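You operate a simulated robot arm through the tools that you are given. There is no shell and no other tool. Be economical: measure what you need, move in short steps, check, and stop when the job is done.

Carry out the task below with a simulated robot arm. There is one attempt and no reset: what you move stays moved.

JOB
Measure 100 ml of olive oil and add it to the flour.
Fine: 92 to 108 ml in the sauce jug, yellow cap screwed tight on the bottle, jug emptied into the white bowl; bottle and jug back where they stood. Set down upright: olive bottle, sauce jug.

The check looks at the end state, three seconds after you hand in, the way a careful person would. Anything else that was tipped, shoved, dropped, spilled or broken makes it a failure. A push-on lid holds only when it is set on centred and level and pressed home; a screw cap is set on level and turned clockwise until tight.

ROBOT AND FRAMES
A 6-joint arm with a two-finger parallel gripper, fixed in place. Base frame: the origin is at the foot of the arm, x ahead of it, y to its left, z up; the work surface is at about z = 770. Units: mm, rad, N and s.
With the tool pointing down near the work surface it reaches from about 300 to 700 mm from the base axis. Its first joint turns from -2.897 to 2.897 rad. Payload 4.1 kg.
The tool frame sits at the grasp point between the pads (the TCP): z along the fingers, y along the line on which they close. The tips reach 23 mm beyond it. The gripper opens to 94 mm. The fingers are 38 mm wide and 10 mm thick; the gripper's body (54 by 96 mm) begins 39 mm behind the TCP.
Orientation is that of the tool frame in the base frame, as [roll, pitch, yaw] about the fixed x, y, z axes, in that order (R = Rz(yaw) Ry(pitch) Rx(roll)). With the fingers straight down and closing along the base's y, the tool's x points along the base's -x, its y along +y and its z along -z.

CONTROLS
- The arm moves only by the tool nudge_tool. Its argument "steps" is a list of rows, each an object of numbers (a shift or turn left out is 0, a gripper value left out holds the last): "gripper": the finger opening in mm, from 0 to 94; "tx", "ty", "tz": the shift along the base's x, y, z in units of 40 mm (1.0 is 40 mm); "ax", "ay", "az": the turn, a rotation vector about the base's x, y, z in units of 4 degrees (1.0 is 4 degrees). In form: [{"gripper": .., "tx": .., "ty": .., "tz": .., "ax": .., "ay": .., "az": ..}, ...]. A call has 1 to 12 rows; each row shifts and turns the commanded pose from where the row before left it. A call with a number of a shift or a turn outside -1 to 1 is refused whole. Each row takes 0.2 s and may step no farther than 50 mm and 0.15 rad from the row before; otherwise, or with a gripper value out of range, the whole call is refused. Where a pose cannot be reached the arm comes as near as it can. A force on the tool above 40 N (or 10 N above the force at the start of the call, whichever is more), or a blocked arm, ends the call early, and 0.2 s more pass. Each finger travels about 45 mm/s and halts on what it meets, pressing with about 32 N; the grip force reading is that of the motor and also rises with nothing between the fingers. The clock runs only during rows and for 0.2 s after the last one: add rows that do not move to give the fingers time. The reply holds the time, the measured pose of the TCP, the force on the tool along the base axes, the opening and the grip force, in the units named above and with some noise, with the torque about the TCP (base axes, N m) and any sound that the robot's microphone picked up, and new pictures: "pictures" is both (left out), scene, wrist or none.
- Cameras (640 x 400 px; columns grow to the right, rows downward): "scene" is fixed at [222.6, 498.6, 1540.6]; the picture's right is [-0.91, -0.41, 0.00], its down [-0.39, 0.86, -0.34] and it looks along [0.14, -0.31, -0.94] (base axes); focal length 226 px, centre (320, 200). "wrist" rides on the gripper at [86, 16, -75] in the tool frame; the picture's right is [-0.18, 0.98, 0.00], its down [-0.58, -0.11, -0.81] and it looks along [-0.79, -0.15, 0.59] (tool axes); focal length 243 px, centre (320, 200). There is no depth. A picture from a camera that has moved, and an enlarged one, comes with that camera's place and axes in the base frame and with its lens. The place of the scene camera against the robot may be out by one fixed shift of up to 12 mm in any direction.
- raise_lower(by): slides the trunk up (or, below 0, down) by that many mm; the arm rides with it, the base frame stays. It gives what a move gives, with no picture.
- zoom(camera, box): a new picture of the part [left, top, right, bottom] of that camera's present view, enlarged. It takes no simulated time.
- close_job(): hands the job in; it is judged then, once.

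Work in short steps. Places have to be worked out from the pictures, the camera data and where the tool is seen: move nearer, look again, correct. Check each grasp and each placing, and mend what went wrong. You have 120 turns and 200 pictures in all, those below and enlarged ones among them. Open the gripper and draw the arm clear of the work before you hand the job in, unless the task says otherwise; then end with one line.

The tools are called after "Request:" as name(argument=value, ...) on one line, values as JSON. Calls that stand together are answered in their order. nudge_tool: Moves the arm, as the interface text tells. Its arguments: {"type":"object","properties":{"steps":{"type":"array"},"pictures":{"type":"string","enum":["both","scene","wrist","none"]}},"required":["steps"]} The other tools are called the same way: raise_lower (by) slides the trunk up or down; zoom (camera, box) takes an enlarged picture of a part of a camera's view; close_job () hands the job in.

At the start:

```text
time: 0.0
tcp_pos: [257.2, 302.3, 1226.2]
orientation: [3.141, -0.001, -3.141]
wrist_force: [-0.1, 0.2, 1.0]
torque: [0.0, 0.0, -0.04]
gripper_width: 94.1
grip_force: 0.0
trunk travel left (down, up): [-525.0, 65.0]
```

scene: 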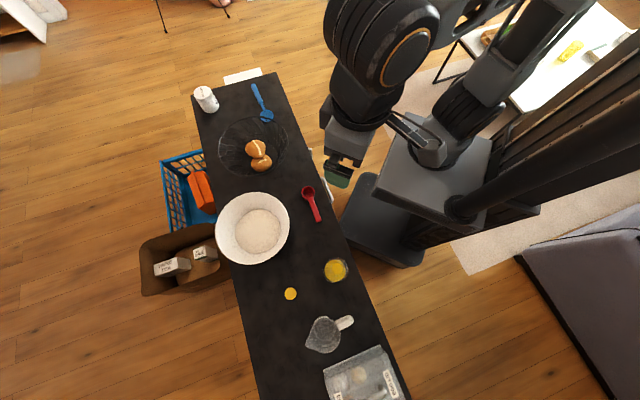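
wrist: 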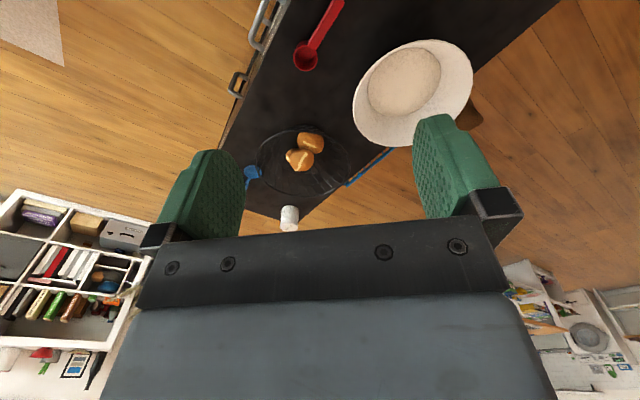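

I'll look closely at the bottle, cap and jug area first.

Request:
zoom(camera="scene", box=[260, 240, 420, 340])

Request:
zoom(camera="scene", box=[260, 300, 420, 400])

Request:
zoom(camera="scene", box=[180, 160, 360, 280])

```text
4.00 times, centred on (340, 290) of scene
camera zoom: at [222.6, 498.6, 1540.6], right [-0.91, -0.41, 0.0], down [-0.39, 0.86, -0.34], along [0.14, -0.31, -0.94], focal length 903 px, centre (240, -160)
```

zoom: 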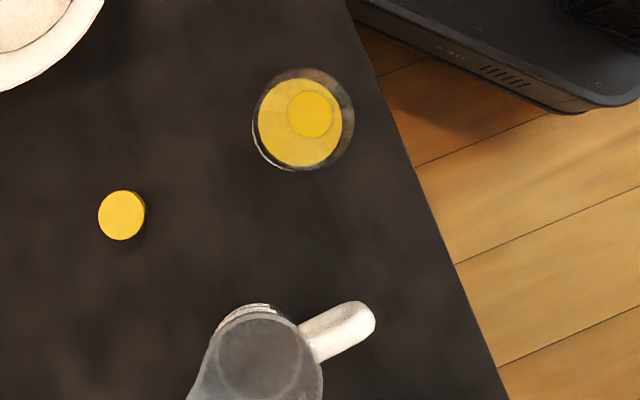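

```text
4.00 times, centred on (340, 350) of scene
camera zoom: at [222.6, 498.6, 1540.6], right [-0.91, -0.41, 0.0], down [-0.39, 0.86, -0.34], along [0.14, -0.31, -0.94], focal length 903 px, centre (240, -400)
```

zoom: 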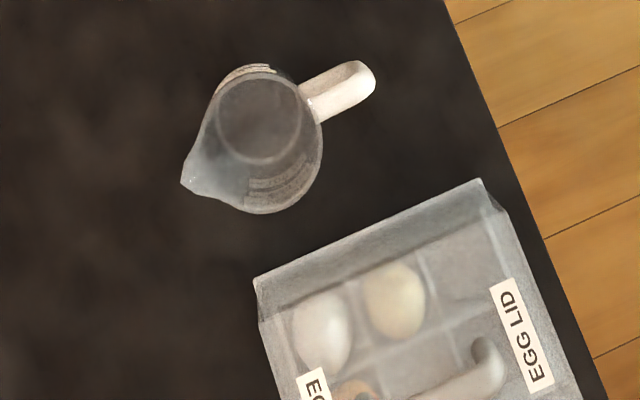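

```text
3.33 times, centred on (270, 220) of scene
camera zoom: at [222.6, 498.6, 1540.6], right [-0.91, -0.41, 0.0], down [-0.39, 0.86, -0.34], along [0.14, -0.31, -0.94], focal length 753 px, centre (487, 133)
```

zoom: 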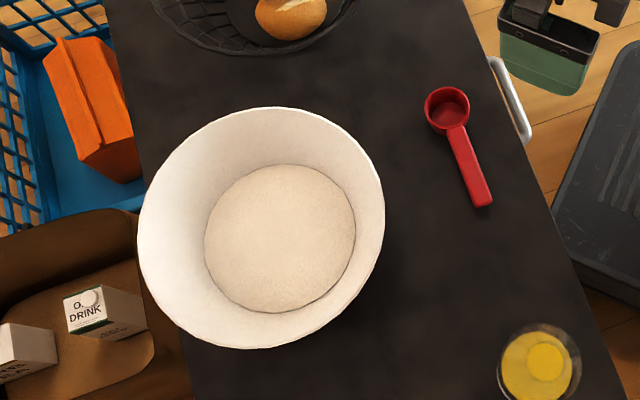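

The bottle (about x 192, y 447) looks open, and the loose yellow cap is near (294, 568). The jug is near (154, 615) with its handle towards the robot. I'd like the camera above the tool for side grasps, so I'll test yawing the tool by -130°.

Request:
nudge_tool(steps=[{"az": -1}, {"az": -1}, {"az": -1}, {"az": -1}, {"az": -1}, {"az": -1}, {"az": -1}, {"az": -1}, {"az": -1}, {"az": -1}, {"az": -1}, {"az": -1}], pictures="none")

Request:
nudge_tool(steps=[{"az": -1}, {"az": -1}, {"az": -1}, {"az": -1}, {"az": -1}, {"az": -1}, {"az": -1}, {"az": -1}, {"az": -1}, {"az": -1}, {"az": -1}, {"az": -1}], pictures="none")

Request:
nudge_tool(steps=[{"az": -1}, {"az": -1}, {"az": -1}, {"az": -1}, {"az": -1}, {"az": -1}, {"az": -1}, {"az": -1}], pictures="both")

```text
time: 2.6
tcp_pos: [256.5, 303.0, 1226.4]
orientation: [-3.141, 0.001, 2.302]
wrist_force: [0.7, 0.1, 0.0]
torque: [-0.04, 0.03, 0.02]
gripper_width: 94.4
grip_force: 0.1
trunk travel left (down, up): [-525.0, 65.0]
```

```text
time: 5.2
tcp_pos: [256.4, 302.8, 1225.9]
orientation: [-3.141, 0.0, 1.464]
wrist_force: [0.1, 0.2, 0.4]
torque: [0.04, 0.01, 0.0]
gripper_width: 93.9
grip_force: 0.1
trunk travel left (down, up): [-525.0, 65.0]
```

```text
time: 7.0
tcp_pos: [315.1, 255.1, 1225.7]
orientation: [-3.136, -0.001, 0.915]
wrist_force: [0.2, 0.1, -0.6]
torque: [0.01, -0.01, -0.02]
gripper_width: 93.8
grip_force: 0.0
out of reach, approached as far as the arm can: row 6, 7, 8
trunk travel left (down, up): [-525.0, 65.0]
camera wrist: at [380.5, 312.8, 1298.6], right [0.67, -0.75, 0.0], down [-0.44, -0.4, 0.81], along [-0.6, -0.53, -0.59], focal length 243 px, centre (320, 200)
```

scene: 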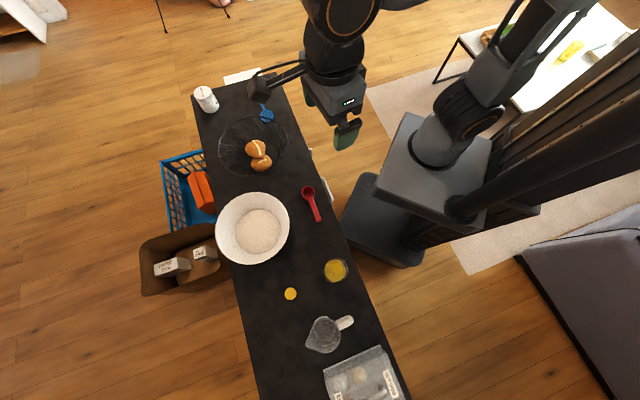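
wrist: 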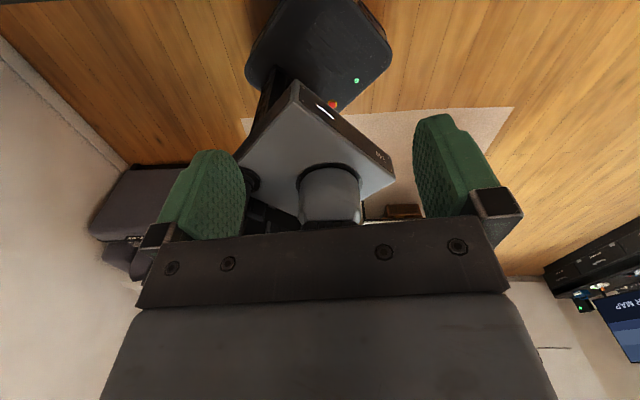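

Joint 6 hits its limit near the "camera up" orientation, so I'll use the natural one, with the camera inward of and below the tool. I'll yaw back to face the bottle's direction (azimuth 67°) while moving to radius of about 340.

Request:
nudge_tool(steps=[{"az": 1}, {"az": 1}, {"az": 1}, {"az": 1}, {"az": 1}, {"az": 1}, {"az": 1}, {"az": 1}, {"az": 1}, {"az": 1}, {"az": 1}, {"az": 1}], pictures="none")

Request:
nudge_tool(steps=[{"az": 1, "tx": -0.13}, {"az": 1, "tx": -0.13}, {"az": 1, "tx": -0.13}, {"az": 1, "tx": -0.13}, {"az": 1, "tx": -0.13}, {"az": 1, "tx": -0.13}, {"az": 1, "tx": -0.13}, {"az": 1, "tx": -0.13}, {"az": 1, "tx": -0.13}, {"az": 1, "tx": -0.13}, {"az": 1, "tx": -0.13}, {"az": 1, "tx": -0.13}], pictures="none")

Request:
nudge_tool(steps=[{"az": 1, "tx": -0.13}, {"az": 1, "tx": -0.13}, {"az": 1, "tx": -0.13}, {"az": 1, "tx": -0.13}, {"az": 1, "tx": -0.13}, {"az": 1, "tx": -0.13}, {"az": 1, "tx": -0.13}, {"az": 1, "tx": -0.13}, {"az": 1, "tx": -0.13}, {"az": 1, "tx": -0.13}, {"az": 1, "tx": -0.13}, {"az": 1, "tx": -0.13}], pictures="none")

Request:
nudge_tool(steps=[{"az": 1}, {"az": 1}, {"az": 1}, {"az": 1}, {"az": 1}, {"az": 1}, {"az": 1}, {"az": 1}, {"az": 1}, {"az": 1}, {"az": 1}, {"az": 1}], pictures="both")

```text
time: 9.6
tcp_pos: [314.5, 253.7, 1223.2]
orientation: [3.141, 0.0, 1.746]
wrist_force: [0.0, 0.3, -0.9]
torque: [-0.01, 0.04, 0.01]
gripper_width: 93.9
grip_force: 0.0
trunk travel left (down, up): [-525.0, 65.0]
```

```text
time: 12.2
tcp_pos: [249.9, 253.4, 1225.0]
orientation: [-3.141, 0.0, 2.585]
wrist_force: [-0.4, -0.2, 0.1]
torque: [0.0, 0.03, 0.03]
gripper_width: 93.8
grip_force: 0.0
trunk travel left (down, up): [-525.0, 65.0]
```

```text
time: 14.8
tcp_pos: [189.4, 255.8, 1225.9]
orientation: [-3.141, 0.0, -2.86]
wrist_force: [-0.1, -0.4, 0.3]
torque: [-0.01, 0.02, 0.03]
gripper_width: 94.1
grip_force: 0.1
trunk travel left (down, up): [-525.0, 65.0]
```

```text
time: 17.4
tcp_pos: [189.8, 253.5, 1224.7]
orientation: [-3.141, 0.0, -2.023]
wrist_force: [-0.3, 1.2, 0.5]
torque: [0.01, 0.0, 0.01]
gripper_width: 93.7
grip_force: 0.1
trunk travel left (down, up): [-525.0, 65.0]
camera wrist: at [136.8, 184.0, 1298.7], right [-0.8, 0.6, 0.0], down [0.35, 0.48, 0.81], along [0.48, 0.65, -0.59], focal length 243 px, centre (320, 200)
```

scene: 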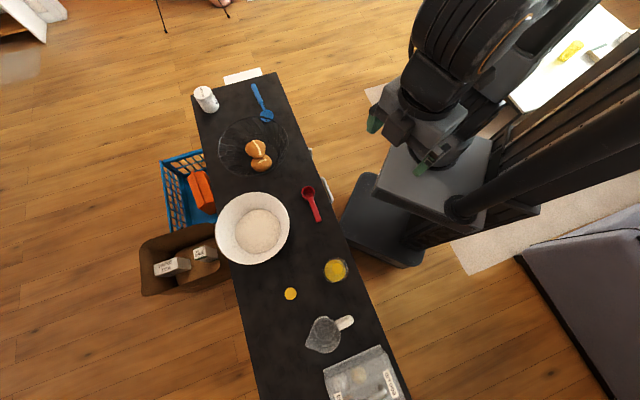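
wrist: 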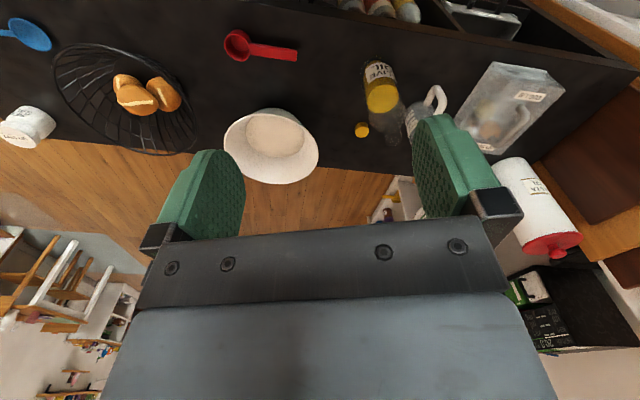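

The wrist view is upside down, but it shows the bottle. I'll zoom in on it.

Request:
zoom(camera="wrist", box=[340, 40, 480, 160])

```text
3.33 times, centred on (410, 100) of wrist
camera zoom: at [136.8, 184.0, 1298.7], right [-0.8, 0.6, 0.0], down [0.35, 0.48, 0.81], along [0.48, 0.65, -0.59], focal length 809 px, centre (20, 533)
```

zoom: 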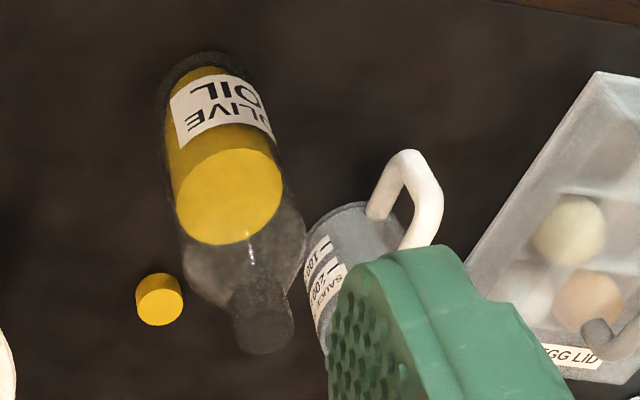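

The bottle is open, about 225 mm tall, and stands near (196, 458). The oil is at mid body and the loose cap sits closed side up. I'll pitch the tool to about 12° below horizontal, pointing along azimuth 64°, and back it off to (130, 323).

Request:
nudge_tool(steps=[{"ax": 0.9, "ay": -0.437, "tx": -0.12, "ty": 0.14}, {"ax": 0.9, "ay": -0.437, "tx": -0.12, "ty": 0.14}, {"ax": 0.9, "ay": -0.437, "tx": -0.12, "ty": 0.14}, {"ax": 0.9, "ay": -0.437, "tx": -0.12, "ty": 0.14}, {"ax": 0.9, "ay": -0.437, "tx": -0.12, "ty": 0.14}, {"ax": 0.9, "ay": -0.437, "tx": -0.12, "ty": 0.14}, {"ax": 0.9, "ay": -0.437, "tx": -0.12, "ty": 0.14}, {"ax": 0.9, "ay": -0.437, "tx": -0.12, "ty": 0.14}, {"ax": 0.9, "ay": -0.437, "tx": -0.12, "ty": 0.14}, {"ax": 0.9, "ay": -0.437, "tx": -0.12, "ty": 0.14}, {"ax": 0.9, "ay": -0.437, "tx": -0.12, "ty": 0.14}, {"ax": 0.9, "ay": -0.437, "tx": -0.12, "ty": 0.14}], pictures="none")

Request:
nudge_tool(steps=[{"ax": 0.9, "ay": -0.437}, {"ax": 0.9, "ay": -0.437}, {"ax": 0.9, "ay": -0.437}, {"ax": 0.9, "ay": -0.437}, {"ax": 0.9, "ay": -0.437}, {"ax": 0.9, "ay": -0.437}, {"ax": 0.9, "ay": -0.437}, {"ax": 0.45, "ay": -0.218}], pictures="both")

```text
time: 20.0
tcp_pos: [131.3, 321.3, 1225.7]
orientation: [3.14, 0.838, -2.026]
wrist_force: [0.2, -0.3, 0.3]
torque: [-0.02, 0.0, -0.01]
gripper_width: 94.1
grip_force: 0.1
trunk travel left (down, up): [-525.0, 65.0]
```

```text
time: 21.8
tcp_pos: [130.5, 336.1, 1239.5]
orientation: [3.14, 1.361, -2.027]
wrist_force: [-0.1, 0.1, -0.8]
torque: [0.0, 0.01, -0.04]
gripper_width: 94.3
grip_force: 0.0
out of reach, approached as far as the arm can: row 6, 7, 8
trunk travel left (down, up): [-525.0, 65.0]
camera wrist: at [76.8, 262.0, 1170.6], right [-0.87, 0.46, 0.18], down [-0.19, -0.65, 0.74], along [0.46, 0.6, 0.65], focal length 243 px, centre (320, 200)
```

scene: 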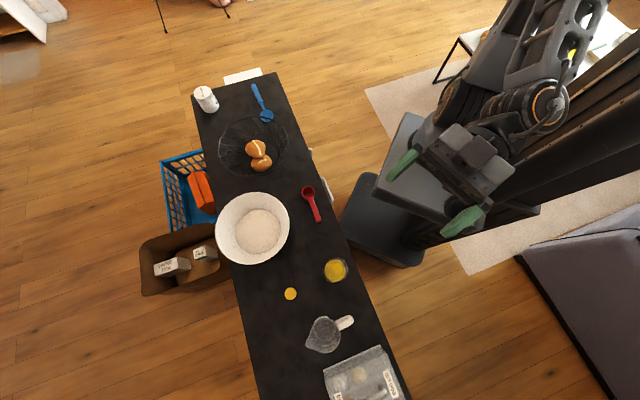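
wrist: 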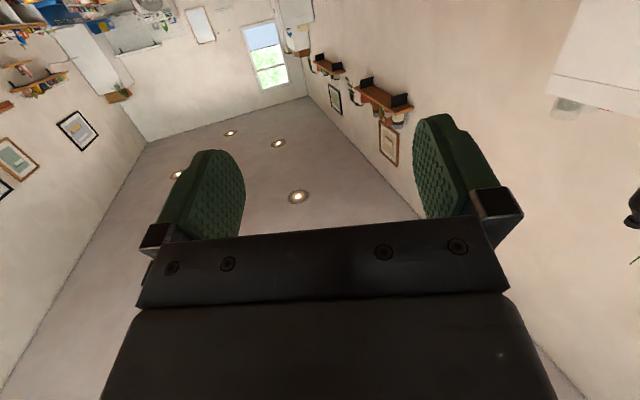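

The pitch is reached, with the radius at its inner limit. I'll lower the trunk so the TCP comes to about z 890, well inside the counter edge.

Request:
raise_lower(by=-352)

Request:
nudge_tool(steps=[{"gripper": 94}], pictures="both")

```text
time: 25.2
tcp_pos: [131.2, 335.5, 888.0]
orientation: [3.137, 1.362, -2.029]
wrist_force: [0.6, 0.2, -0.5]
torque: [-0.01, 0.0, -0.01]
gripper_width: 93.9
grip_force: 0.0
trunk travel left (down, up): [-173.0, 417.0]
```

```text
time: 25.6
tcp_pos: [131.2, 335.7, 886.6]
orientation: [3.136, 1.362, -2.03]
wrist_force: [0.0, -0.1, 0.7]
torque: [0.04, -0.01, 0.0]
gripper_width: 93.8
grip_force: 0.1
trunk travel left (down, up): [-173.0, 417.0]
camera wrist: at [76.8, 261.8, 818.7], right [-0.87, 0.46, 0.18], down [-0.19, -0.65, 0.74], along [0.46, 0.6, 0.65], focal length 243 px, centre (320, 200)
```

scene: 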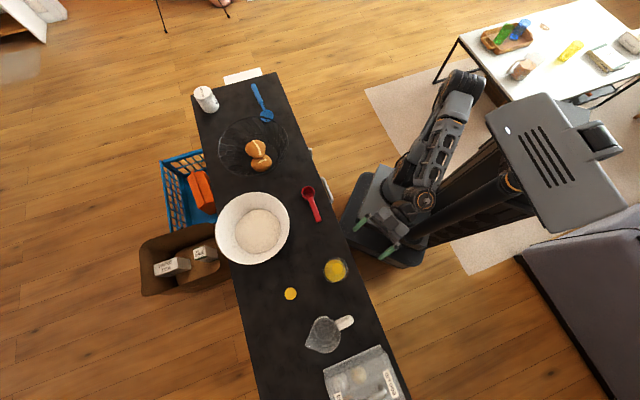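
wrist: 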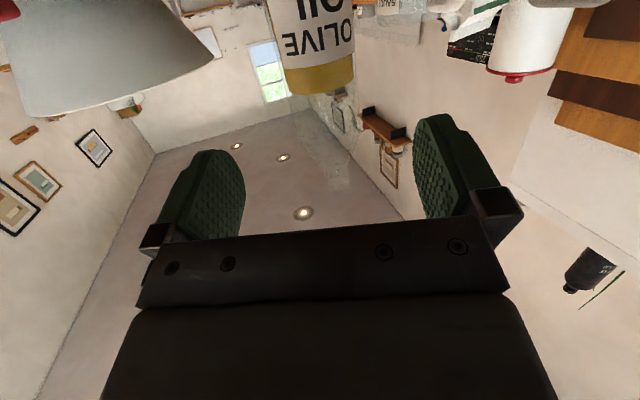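

The bottle is ahead, slightly towards +x of my approach line. I'll advance about 60 mm with an 8 mm lateral correction.

Request:
nudge_tool(steps=[{"tx": 0.2, "ty": -0.1}, {"tx": 0.22, "ty": 0.45}, {"tx": 0.22, "ty": 0.45}, {"tx": 0.22, "ty": 0.45}], pictures="both")

```text
time: 26.6
tcp_pos: [164.9, 388.5, 890.6]
orientation: [3.137, 1.362, -2.028]
wrist_force: [0.1, -0.4, -0.3]
torque: [-0.01, 0.03, 0.0]
gripper_width: 94.2
grip_force: 0.1
out of reach, approached as far as the arm can: row 1
trunk travel left (down, up): [-173.0, 417.0]
camera wrist: at [110.7, 314.1, 820.9], right [-0.87, 0.46, 0.18], down [-0.19, -0.65, 0.74], along [0.46, 0.6, 0.65], focal length 243 px, centre (320, 200)
```

scene: 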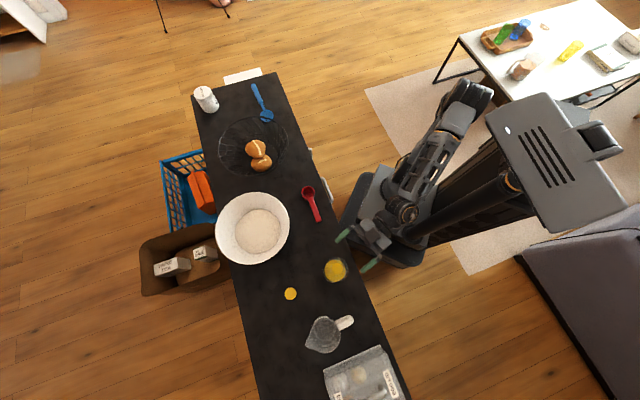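
wrist: 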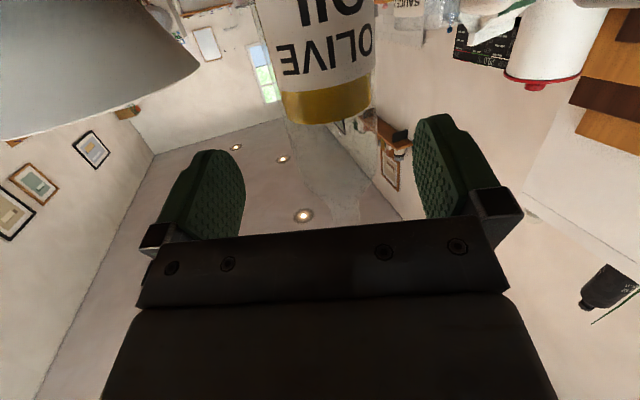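

The lateral alignment is now good. I'll advance another 45 mm and look.

Request:
nudge_tool(steps=[{"tx": 0.165, "ty": 0.335}, {"tx": 0.165, "ty": 0.335}, {"tx": 0.165, "ty": 0.335}], pictures="both")

Request:
zoom(camera="scene", box=[290, 200, 418, 280])

```text
time: 27.4
tcp_pos: [185.0, 428.6, 890.9]
orientation: [3.135, 1.362, -2.03]
wrist_force: [-0.3, 0.4, 0.3]
torque: [-0.04, -0.01, 0.0]
gripper_width: 93.9
grip_force: 0.0
trunk travel left (down, up): [-173.0, 417.0]
camera wrist: at [131.0, 353.8, 821.1], right [-0.87, 0.46, 0.18], down [-0.19, -0.65, 0.74], along [0.46, 0.6, 0.65], focal length 243 px, centre (320, 200)
```

scene: 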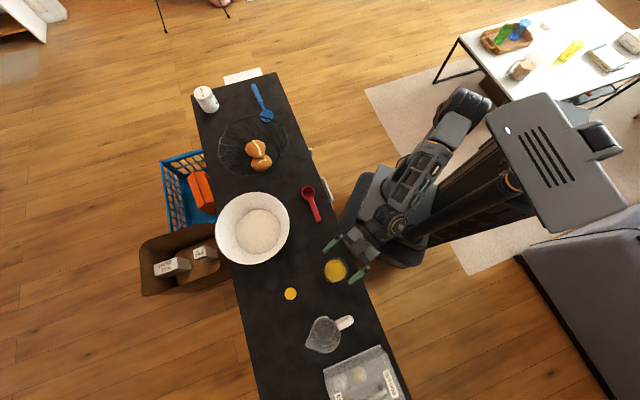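
wrist: 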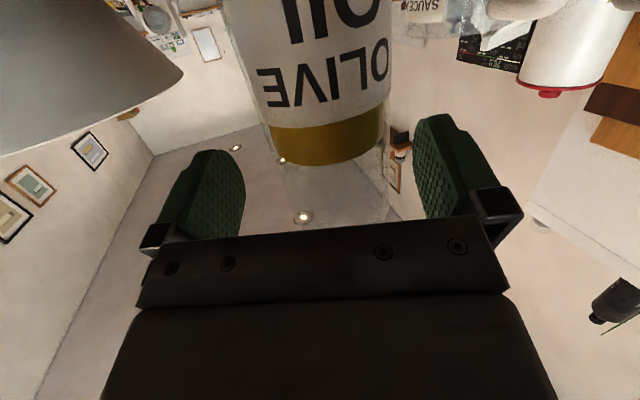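

```text
5.00 times, centred on (354, 240) of scene
camera zoom: at [222.6, 498.6, 1540.6], right [-0.91, -0.41, 0.0], down [-0.39, 0.86, -0.34], along [0.14, -0.31, -0.94], focal length 1129 px, centre (150, 0)
```

zoom: 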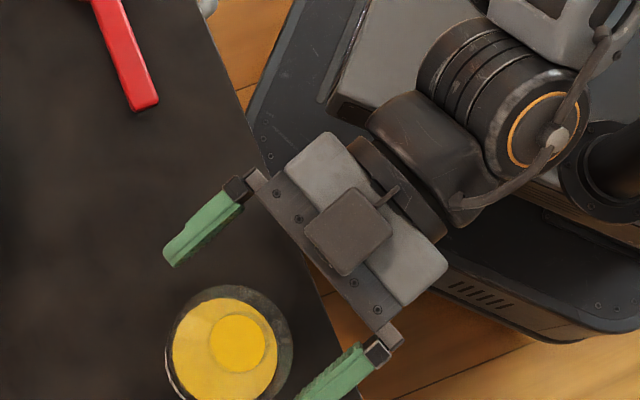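

The bottle axis is at about (199, 457), roughly 32 mm ahead of the TCP and centred. I'll advance 28 mm and close.

Request:
nudge_tool(steps=[{"tx": 0.155, "ty": 0.31}, {"tx": 0.155, "ty": 0.31}, {}, {"gripper": 60}, {"gripper": 50}, {"gripper": 50}, {"gripper": 50}], pictures="both")

Request:
zoom(camera="scene", box=[290, 210, 418, 290])

```text
time: 29.0
tcp_pos: [198.1, 453.6, 891.8]
orientation: [3.137, 1.362, -2.029]
wrist_force: [-0.2, 1.0, 0.2]
torque: [0.03, 0.01, 0.02]
gripper_width: 61.7
grip_force: 31.8
trunk travel left (down, up): [-173.0, 417.0]
camera wrist: at [143.7, 378.3, 821.2], right [-0.87, 0.46, 0.18], down [-0.19, -0.65, 0.74], along [0.46, 0.6, 0.65], focal length 243 px, centre (320, 200)
```

scene: 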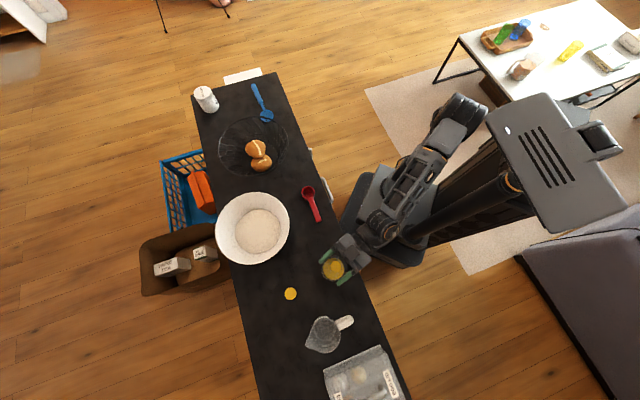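
wrist: 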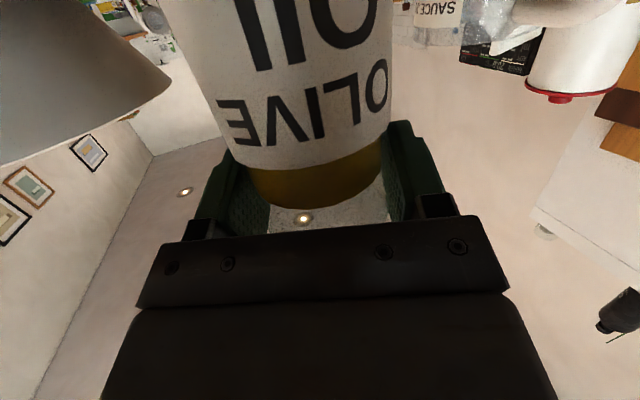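

```text
5.00 times, centred on (354, 250) of scene
camera zoom: at [222.6, 498.6, 1540.6], right [-0.91, -0.41, 0.0], down [-0.39, 0.86, -0.34], along [0.14, -0.31, -0.94], focal length 1129 px, centre (150, -50)
```

zoom: 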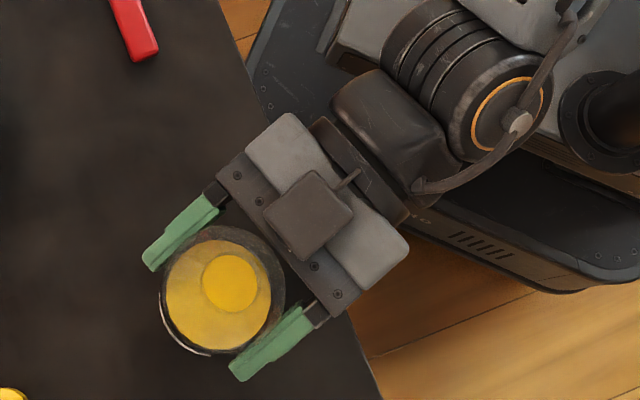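

The grip is firm at 61.7 mm on the bottle. I'll lift it 90 mm and check for slip and weight.

Request:
nudge_tool(steps=[{"tz": 0.15}, {"tz": 0.3}, {"tz": 0.45}, {"tz": 0.45}, {"tz": 0.45}, {"tz": 0.45}, {}], pictures="wrist")

Request:
nudge_tool(steps=[{}], pictures="none")

Request:
nudge_tool(steps=[{}], pictures="none")

```text
time: 30.6
tcp_pos: [197.2, 453.5, 981.2]
orientation: [3.138, 1.361, -2.027]
wrist_force: [0.0, -0.7, -4.7]
torque: [-0.01, 0.03, 0.0]
gripper_width: 61.6
grip_force: 32.1
trunk travel left (down, up): [-173.0, 417.0]
camera wrist: at [142.9, 378.7, 911.9], right [-0.87, 0.46, 0.18], down [-0.19, -0.65, 0.74], along [0.46, 0.6, 0.65], focal length 243 px, centre (320, 200)
```

wrist: 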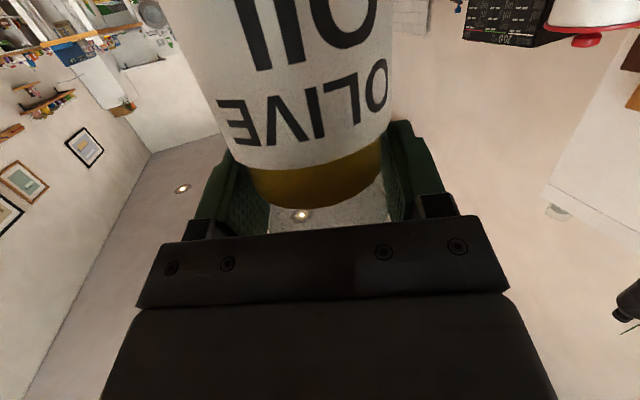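

```text
time: 31.0
tcp_pos: [197.8, 453.6, 980.3]
orientation: [3.136, 1.361, -2.029]
wrist_force: [0.1, 1.4, -4.0]
torque: [0.01, 0.01, -0.04]
gripper_width: 61.6
grip_force: 31.8
trunk travel left (down, up): [-173.0, 417.0]
```

```text
time: 31.4
tcp_pos: [197.2, 452.8, 982.0]
orientation: [3.136, 1.359, -2.03]
wrist_force: [-0.6, -0.5, -3.6]
torque: [0.02, -0.01, 0.01]
gripper_width: 61.6
grip_force: 32.0
trunk travel left (down, up): [-173.0, 417.0]
```

The bottle is held, weighing about 4 N. I'll tilt it 48° outward while moving towards the pre-pour position near (110, 525).

Request:
nudge_tool(steps=[{"ax": -0.896, "ay": 0.443, "tx": -0.18, "ty": 0.14}, {"ax": -0.896, "ay": 0.443, "tx": -0.18, "ty": 0.14}, {"ax": -0.896, "ay": 0.443, "tx": -0.18, "ty": 0.14}, {"ax": -0.896, "ay": 0.443, "tx": -0.18, "ty": 0.14}, {"ax": -0.896, "ay": 0.443, "tx": -0.18, "ty": 0.14}, {"ax": -0.896, "ay": 0.443, "tx": -0.18, "ty": 0.14}, {"ax": -0.896, "ay": 0.443, "tx": -0.18, "ty": 0.14}, {"ax": -0.896, "ay": 0.443, "tx": -0.18, "ty": 0.14}, {"ax": -0.896, "ay": 0.443, "tx": -0.18, "ty": 0.14}, {"ax": -0.896, "ay": 0.443, "tx": -0.18, "ty": 0.14}, {"ax": -0.896, "ay": 0.443, "tx": -0.18, "ty": 0.14}, {"ax": -0.896, "ay": 0.443, "tx": -0.18, "ty": 0.14}], pictures="both")

Request:
zoom(camera="scene", box=[270, 260, 430, 360])

```text
time: 34.0
tcp_pos: [110.5, 520.8, 980.3]
orientation: [3.137, 0.523, -2.03]
wrist_force: [-0.2, 0.0, -4.4]
torque: [0.07, 0.0, 0.02]
gripper_width: 61.9
grip_force: 32.5
trunk travel left (down, up): [-173.0, 417.0]
camera wrist: at [47.4, 428.0, 1001.8], right [-0.81, 0.58, 0.1], down [0.15, 0.04, 0.99], along [0.56, 0.82, -0.12], focal length 243 px, centre (320, 200)
```

scene: 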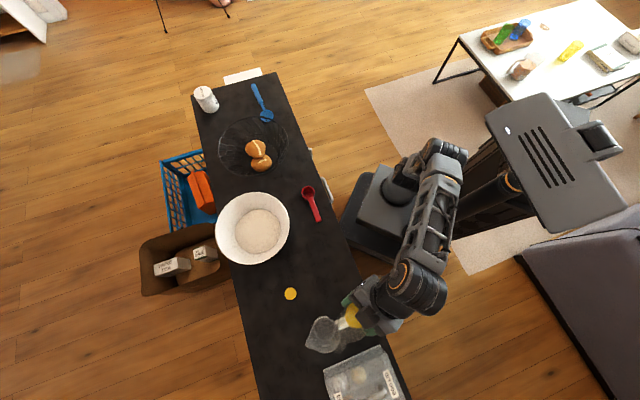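
wrist: 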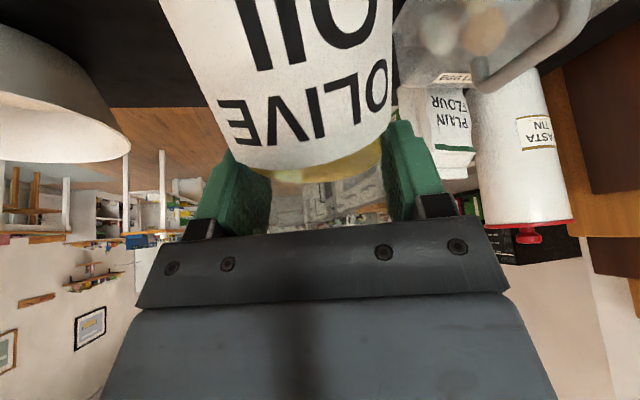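

```text
4.00 times, centred on (350, 310) of scene
camera zoom: at [222.6, 498.6, 1540.6], right [-0.91, -0.41, 0.0], down [-0.39, 0.86, -0.34], along [0.14, -0.31, -0.94], focal length 903 px, centre (200, -240)
```

zoom: 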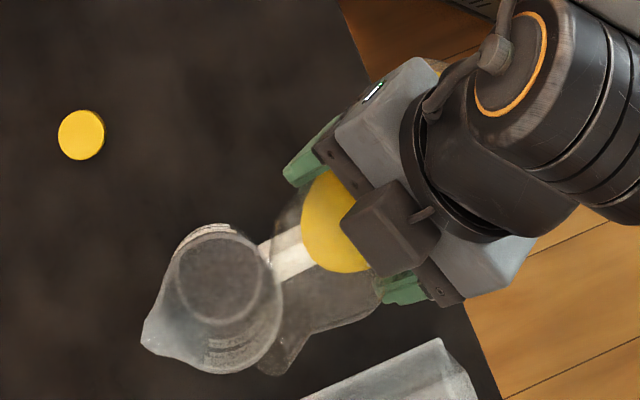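

The mouth projects almost above the jug centre, which I put at (151, 613) with the rim at about z 875. I'll lower the TCP to 932 and tilt further to 64°, still below the pouring angle.

Request:
nudge_tool(steps=[{"ax": -0.896, "ay": 0.443, "tz": -0.3}, {"ax": -0.896, "ay": 0.443, "tz": -0.3}, {"ax": -0.896, "ay": 0.443, "tz": -0.3}, {"ax": -0.896, "ay": 0.443, "tz": -0.3}, {}], pictures="both")

Request:
zoom(camera="scene", box=[270, 270, 398, 350])

```text
time: 35.2
tcp_pos: [110.7, 522.6, 933.1]
orientation: [3.136, 0.244, -2.029]
wrist_force: [-0.6, 0.3, -4.0]
torque: [0.06, -0.08, 0.02]
gripper_width: 62.1
grip_force: 31.6
trunk travel left (down, up): [-173.0, 417.0]
camera wrist: at [51.9, 437.3, 984.0], right [-0.8, 0.59, 0.05], down [0.27, 0.28, 0.92], along [0.53, 0.75, -0.38], focal length 243 px, centre (320, 200)
```

scene: 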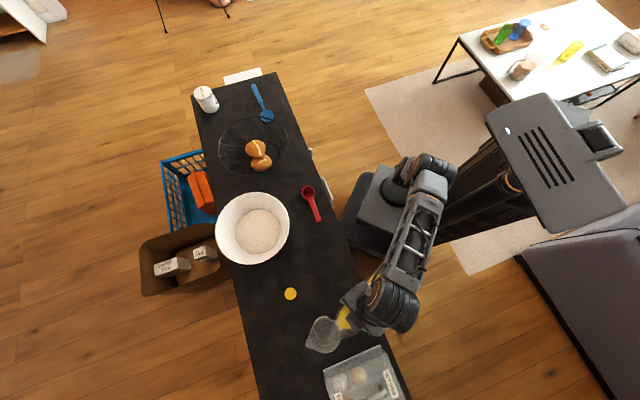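
wrist: 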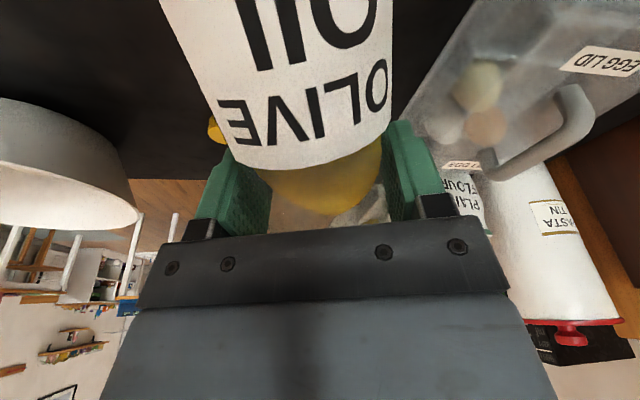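

```text
5.00 times, centred on (334, 310) of scene
camera zoom: at [222.6, 498.6, 1540.6], right [-0.91, -0.41, 0.0], down [-0.39, 0.86, -0.34], along [0.14, -0.31, -0.94], focal length 1129 px, centre (250, -350)
```

zoom: 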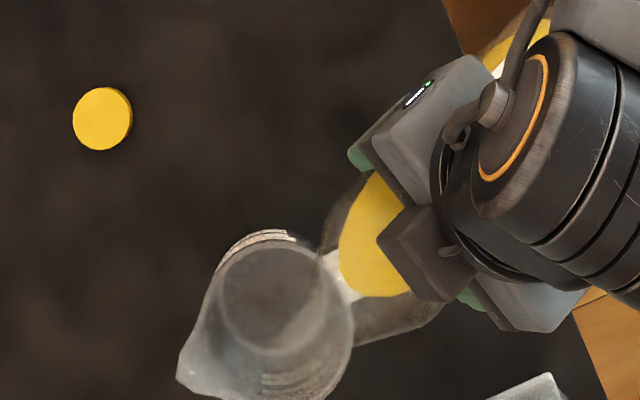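

The mouth's vertical projection lands on the jug centre. I'll tilt 8° more to 72°, wait, and check whether pouring starts.

Request:
nudge_tool(steps=[{"ax": -0.896, "ay": 0.443}, {}, {"ax": -0.896, "ay": 0.443}, {}, {}], pictures="wrist")

Request:
zoom(camera="scene", box=[270, 270, 398, 350])

```text
time: 36.4
tcp_pos: [110.8, 521.3, 931.3]
orientation: [3.136, 0.104, -2.028]
wrist_force: [0.1, -0.2, -4.7]
torque: [0.12, -0.07, 0.02]
gripper_width: 62.0
grip_force: 32.2
trunk travel left (down, up): [-173.0, 417.0]
camera wrist: at [55.5, 444.6, 997.1], right [-0.8, 0.6, 0.03], down [0.32, 0.39, 0.86], along [0.51, 0.7, -0.51], focal length 243 px, centre (320, 200)
```

wrist: 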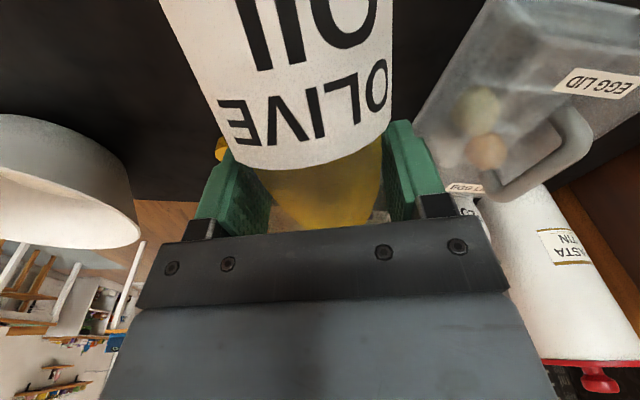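

```text
5.00 times, centred on (334, 310) of scene
camera zoom: at [222.6, 498.6, 1540.6], right [-0.91, -0.41, 0.0], down [-0.39, 0.86, -0.34], along [0.14, -0.31, -0.94], focal length 1129 px, centre (250, -350)
```

zoom: 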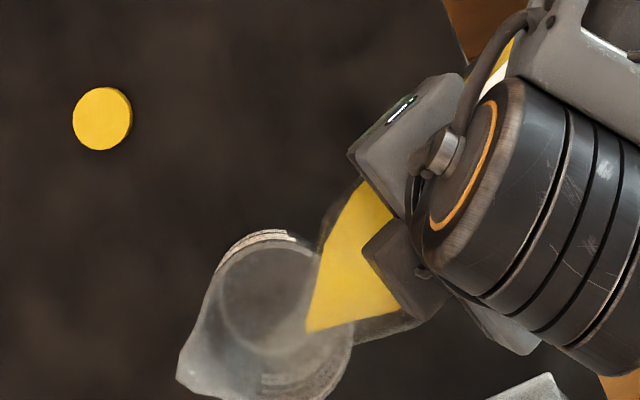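

The oil is nearing the neck but not flowing yet. I'll add 4° in small increments and watch.

Request:
nudge_tool(steps=[{"ax": -0.448, "ay": 0.2215}, {}, {"ax": -0.448, "ay": 0.2215}, {}, {}], pictures="none")

Request:
zoom(camera="scene", box=[270, 270, 398, 350])

```text
time: 37.6
tcp_pos: [111.5, 522.7, 931.8]
orientation: [3.135, 0.035, -2.029]
wrist_force: [-0.4, -0.6, -4.5]
torque: [0.08, -0.05, -0.03]
gripper_width: 62.0
grip_force: 32.0
trunk travel left (down, up): [-173.0, 417.0]
```

```text
5.00 times, centred on (334, 310) of scene
camera zoom: at [222.6, 498.6, 1540.6], right [-0.91, -0.41, 0.0], down [-0.39, 0.86, -0.34], along [0.14, -0.31, -0.94], focal length 1129 px, centre (250, -350)
```

zoom: 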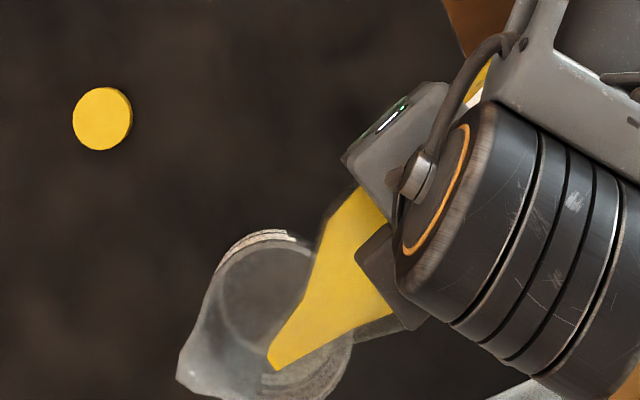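

At 76° the oil has reached the lip. From here I'll go in increments of about 1°.

Request:
nudge_tool(steps=[{"ax": -0.27, "ay": 0.133}, {}, {}, {}], pictures="none")

Request:
zoom(camera="scene", box=[286, 290, 382, 350])

```text
time: 38.6
tcp_pos: [111.6, 521.1, 932.1]
orientation: [3.138, 0.017, -2.029]
wrist_force: [-0.9, 0.4, -4.5]
torque: [0.09, -0.05, 0.02]
gripper_width: 61.7
grip_force: 32.1
trunk travel left (down, up): [-173.0, 417.0]
```

```text
6.67 times, centred on (334, 320) of scene
camera zoom: at [222.6, 498.6, 1540.6], right [-0.91, -0.41, 0.0], down [-0.39, 0.86, -0.34], along [0.14, -0.31, -0.94], focal length 1505 px, centre (227, -600)
```

zoom: 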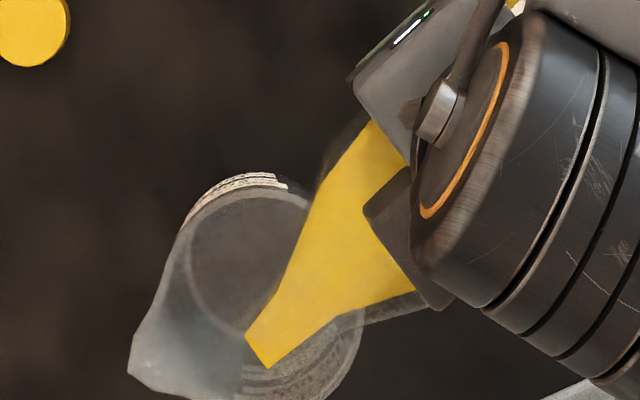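

The oil now fills the neck to the mouth, but there's none in the jug yet. I'll add another degree.

Request:
nudge_tool(steps=[{"ax": -0.27, "ay": 0.133}, {}, {}, {}], pictures="none")

Request:
zoom(camera="scene", box=[286, 290, 382, 350])

```text
time: 39.6
tcp_pos: [112.5, 522.5, 931.4]
orientation: [3.136, -0.004, -2.032]
wrist_force: [-0.3, -0.6, -3.6]
torque: [0.08, -0.05, -0.01]
gripper_width: 61.7
grip_force: 32.2
trunk travel left (down, up): [-173.0, 417.0]
```

```text
6.67 times, centred on (334, 320) of scene
camera zoom: at [222.6, 498.6, 1540.6], right [-0.91, -0.41, 0.0], down [-0.39, 0.86, -0.34], along [0.14, -0.31, -0.94], focal length 1505 px, centre (227, -600)
```

zoom: 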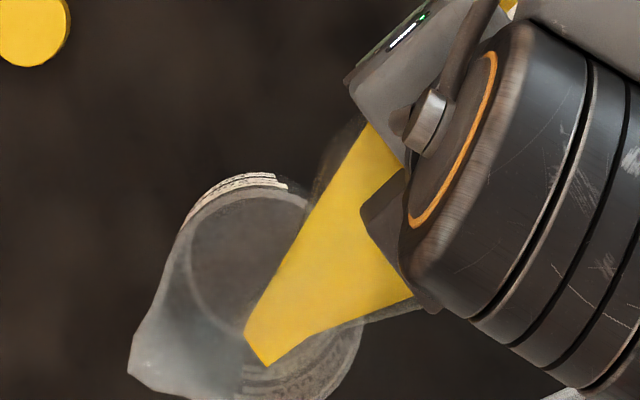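

Still no flow. I'll add another degree and wait.

Request:
nudge_tool(steps=[{"ax": -0.27, "ay": 0.133}, {}, {}, {}], pictures="none")

Request:
zoom(camera="scene", box=[286, 290, 382, 350])

```text
time: 40.6
tcp_pos: [111.9, 521.2, 931.9]
orientation: [3.138, -0.028, -2.031]
wrist_force: [0.2, -0.6, -4.1]
torque: [0.1, -0.06, -0.03]
gripper_width: 61.5
grip_force: 31.8
trunk travel left (down, up): [-173.0, 417.0]
```

```text
6.67 times, centred on (334, 320) of scene
camera zoom: at [222.6, 498.6, 1540.6], right [-0.91, -0.41, 0.0], down [-0.39, 0.86, -0.34], along [0.14, -0.31, -0.94], focal length 1505 px, centre (227, -600)
```

zoom: 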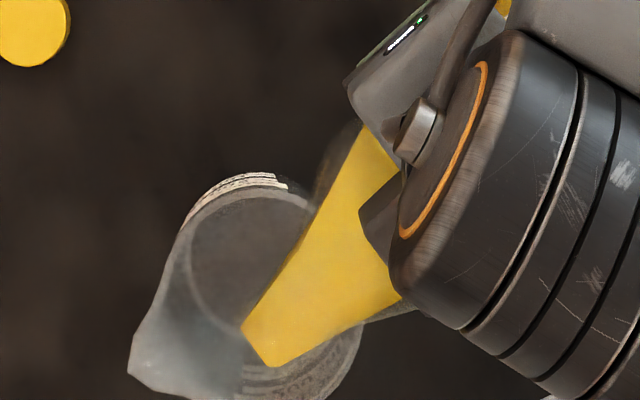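

Still holding at the lip. I'll add another 1.2°.

Request:
nudge_tool(steps=[{"ax": -0.27, "ay": 0.133}, {}, {}, {}], pictures="none")

Request:
zoom(camera="scene", box=[286, 290, 382, 350])

```text
time: 41.6
tcp_pos: [111.7, 521.5, 931.8]
orientation: [3.137, -0.049, -2.029]
wrist_force: [0.3, -0.2, -3.7]
torque: [0.09, -0.06, -0.01]
gripper_width: 61.7
grip_force: 32.3
trunk travel left (down, up): [-173.0, 417.0]
```

```text
6.67 times, centred on (334, 320) of scene
camera zoom: at [222.6, 498.6, 1540.6], right [-0.91, -0.41, 0.0], down [-0.39, 0.86, -0.34], along [0.14, -0.31, -0.94], focal length 1505 px, centre (227, -600)
```

zoom: 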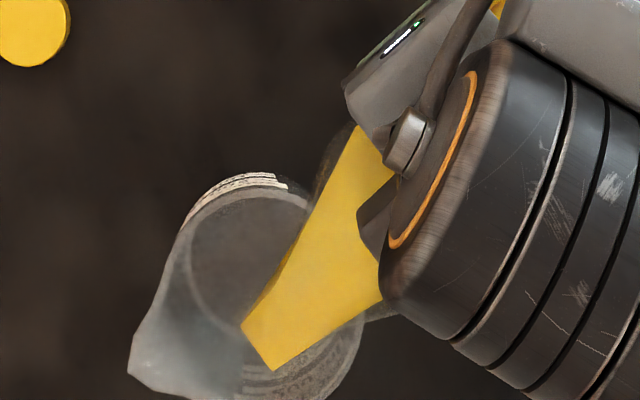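

81° and still no flow. I'll step 2° more.

Request:
nudge_tool(steps=[{"ax": -0.448, "ay": 0.2215}, {}, {}, {}], pictures="none")

Request:
zoom(camera="scene", box=[286, 290, 382, 350])

```text
time: 42.6
tcp_pos: [110.1, 519.3, 931.0]
orientation: [3.136, -0.083, -2.031]
wrist_force: [0.2, 0.5, -3.6]
torque: [0.09, -0.04, 0.0]
gripper_width: 61.6
grip_force: 31.9
trunk travel left (down, up): [-173.0, 417.0]
```

```text
6.67 times, centred on (334, 320) of scene
camera zoom: at [222.6, 498.6, 1540.6], right [-0.91, -0.41, 0.0], down [-0.39, 0.86, -0.34], along [0.14, -0.31, -0.94], focal length 1505 px, centre (227, -600)
```

zoom: 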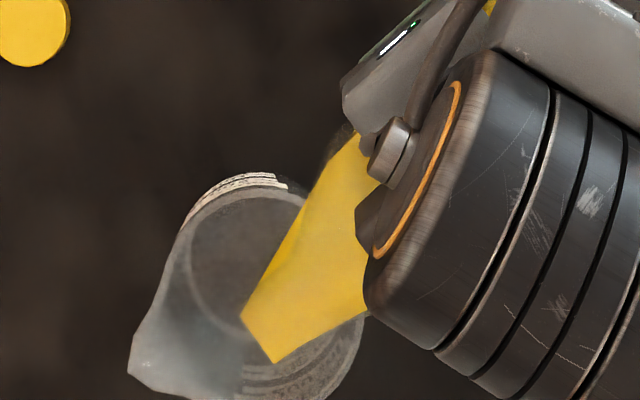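

Nothing visible in the jug yet. I'll go 2° more and also look with the wrist camera.

Request:
nudge_tool(steps=[{"ax": -0.448, "ay": 0.2215}, {}, {}, {}], pictures="wrist")

Request:
zoom(camera="scene", box=[286, 290, 382, 350])

```text
time: 43.6
tcp_pos: [109.8, 515.4, 926.1]
orientation: [3.135, -0.114, -2.029]
wrist_force: [1.0, -0.3, -4.5]
torque: [0.11, -0.05, 0.0]
gripper_width: 61.6
grip_force: 32.0
out of reach, approached as far as the arm can: row 1
trunk travel left (down, up): [-173.0, 417.0]
camera wrist: at [61.6, 452.6, 1010.0], right [-0.8, 0.6, -0.01], down [0.4, 0.55, 0.73], along [0.45, 0.58, -0.68], focal length 243 px, centre (320, 200)
```

wrist: 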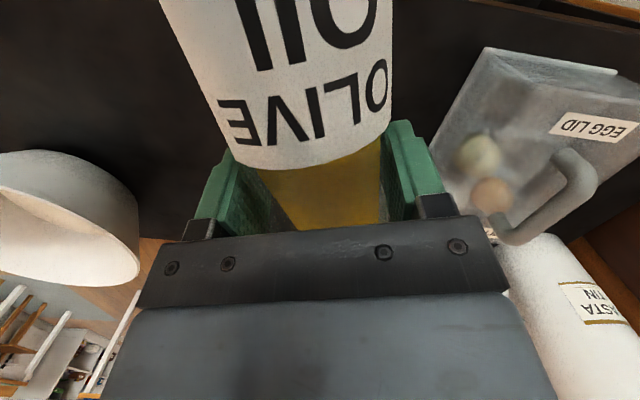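

```text
6.67 times, centred on (334, 320) of scene
camera zoom: at [222.6, 498.6, 1540.6], right [-0.91, -0.41, 0.0], down [-0.39, 0.86, -0.34], along [0.14, -0.31, -0.94], focal length 1505 px, centre (227, -600)
```

zoom: 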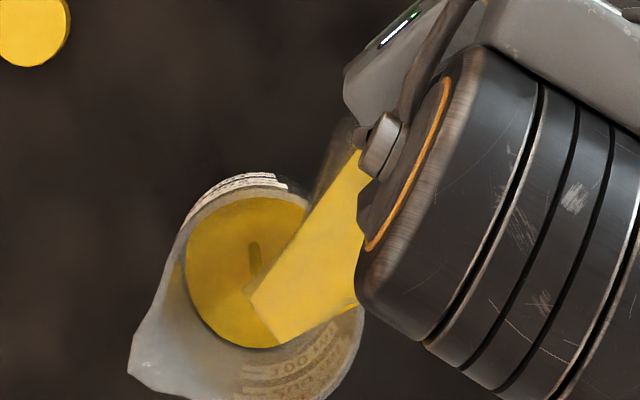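

Oil is now pouring into the jug. I'll stop the flow by tilting back 8° and then inspect.

Request:
nudge_tool(steps=[{"ax": 0.896, "ay": -0.443}, {"ax": 0.896, "ay": -0.443}], pictures="none")

Request:
zoom(camera="scene", box=[286, 290, 382, 350])

```text
time: 44.2
tcp_pos: [110.1, 515.4, 925.8]
orientation: [3.136, 0.022, -2.029]
wrist_force: [0.9, 0.3, -3.5]
torque: [0.07, -0.05, 0.01]
gripper_width: 61.4
grip_force: 32.1
trunk travel left (down, up): [-173.0, 417.0]
```

```text
6.67 times, centred on (334, 320) of scene
camera zoom: at [222.6, 498.6, 1540.6], right [-0.91, -0.41, 0.0], down [-0.39, 0.86, -0.34], along [0.14, -0.31, -0.94], focal length 1505 px, centre (227, -600)
```

zoom: 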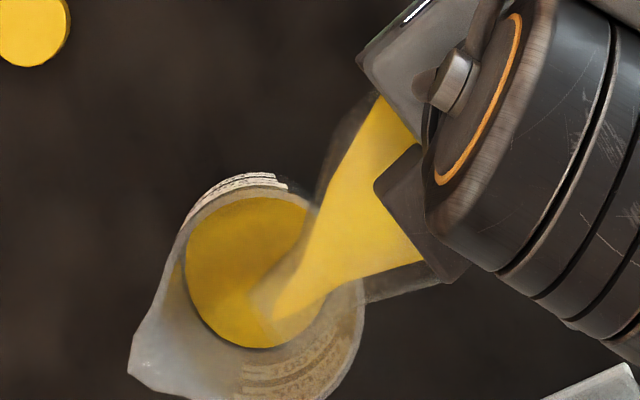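

The flow has stopped. I'll raise and back the bottle away while bringing it upright, then compare its oil level with before.

Request:
nudge_tool(steps=[{"ax": 0.896, "ay": -0.443, "tz": 0.3}, {"ax": 0.896, "ay": -0.443, "tz": 0.3, "tx": -0.06, "ty": -0.13}, {"ax": 0.896, "ay": -0.443, "tz": 0.3, "tx": -0.06, "ty": -0.13}, {"ax": 0.896, "ay": -0.443, "tz": 0.2, "tx": -0.06, "ty": -0.13}, {"ax": 0.896, "ay": -0.443, "tz": 0.2, "tx": -0.06, "ty": -0.13}, {"ax": 0.896, "ay": -0.443, "tz": 0.2, "tx": -0.06, "ty": -0.13}, {"ax": 0.896, "ay": -0.443, "tx": -0.06, "ty": -0.13}, {"ax": 0.896, "ay": -0.443, "tx": -0.06, "ty": -0.13}, {"ax": 0.896, "ay": -0.443, "tx": -0.06, "ty": -0.13}, {"ax": 0.896, "ay": -0.443, "tx": -0.06, "ty": -0.13}, {"ax": 0.896, "ay": -0.443, "tx": -0.06, "ty": -0.13}, {"ax": 0.896, "ay": -0.443, "tx": -0.06, "ty": -0.13}], pictures="scene")

Request:
nudge_tool(steps=[{"ax": 0.896, "ay": -0.443}, {"ax": 0.896, "ay": -0.443}, {"ax": 0.896, "ay": -0.443}, {"ax": 0.896, "ay": -0.443}, {"ax": 0.896, "ay": -0.443}, {"ax": 0.896, "ay": -0.443}, {"ax": 0.896, "ay": -0.443}, {"ax": 0.15, "ay": -0.075}, {}, {}], pictures="wrist")

Request:
zoom(camera="scene", box=[286, 290, 382, 350])

```text
time: 46.8
tcp_pos: [84.1, 457.3, 986.2]
orientation: [3.136, 0.859, -2.027]
wrist_force: [-0.6, 0.0, -4.5]
torque: [0.06, -0.01, -0.02]
gripper_width: 61.4
grip_force: 32.1
trunk travel left (down, up): [-173.0, 417.0]
```

scene: 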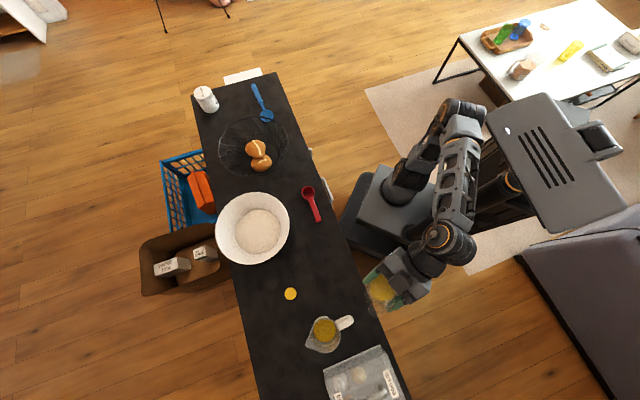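

```text
time: 49.0
tcp_pos: [85.3, 458.6, 986.3]
orientation: [3.136, 1.359, -2.027]
wrist_force: [-0.2, -0.4, -3.6]
torque: [-0.02, 0.0, -0.02]
gripper_width: 61.4
grip_force: 31.8
trunk travel left (down, up): [-173.0, 417.0]
camera wrist: at [29.6, 382.8, 917.6], right [-0.87, 0.47, 0.18], down [-0.19, -0.65, 0.74], along [0.46, 0.6, 0.65], focal length 243 px, centre (320, 200)
```

wrist: 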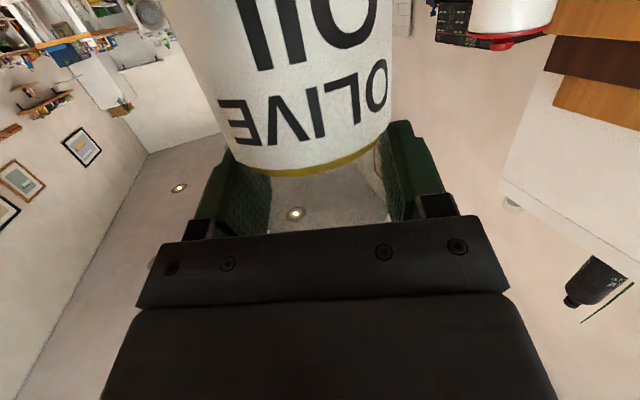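

```text
6.67 times, centred on (334, 320) of scene
camera zoom: at [222.6, 498.6, 1540.6], right [-0.91, -0.41, 0.0], down [-0.39, 0.86, -0.34], along [0.14, -0.31, -0.94], focal length 1505 px, centre (227, -600)
```

zoom: 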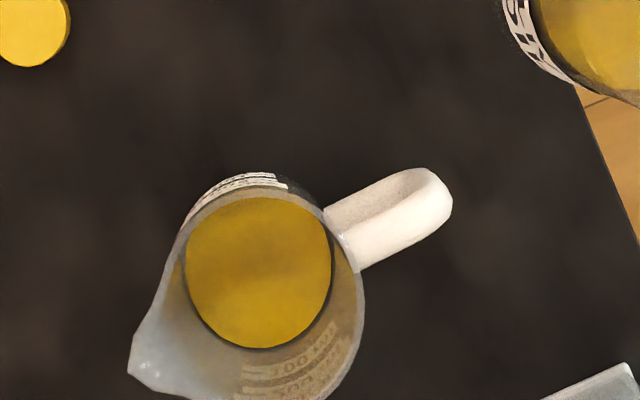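

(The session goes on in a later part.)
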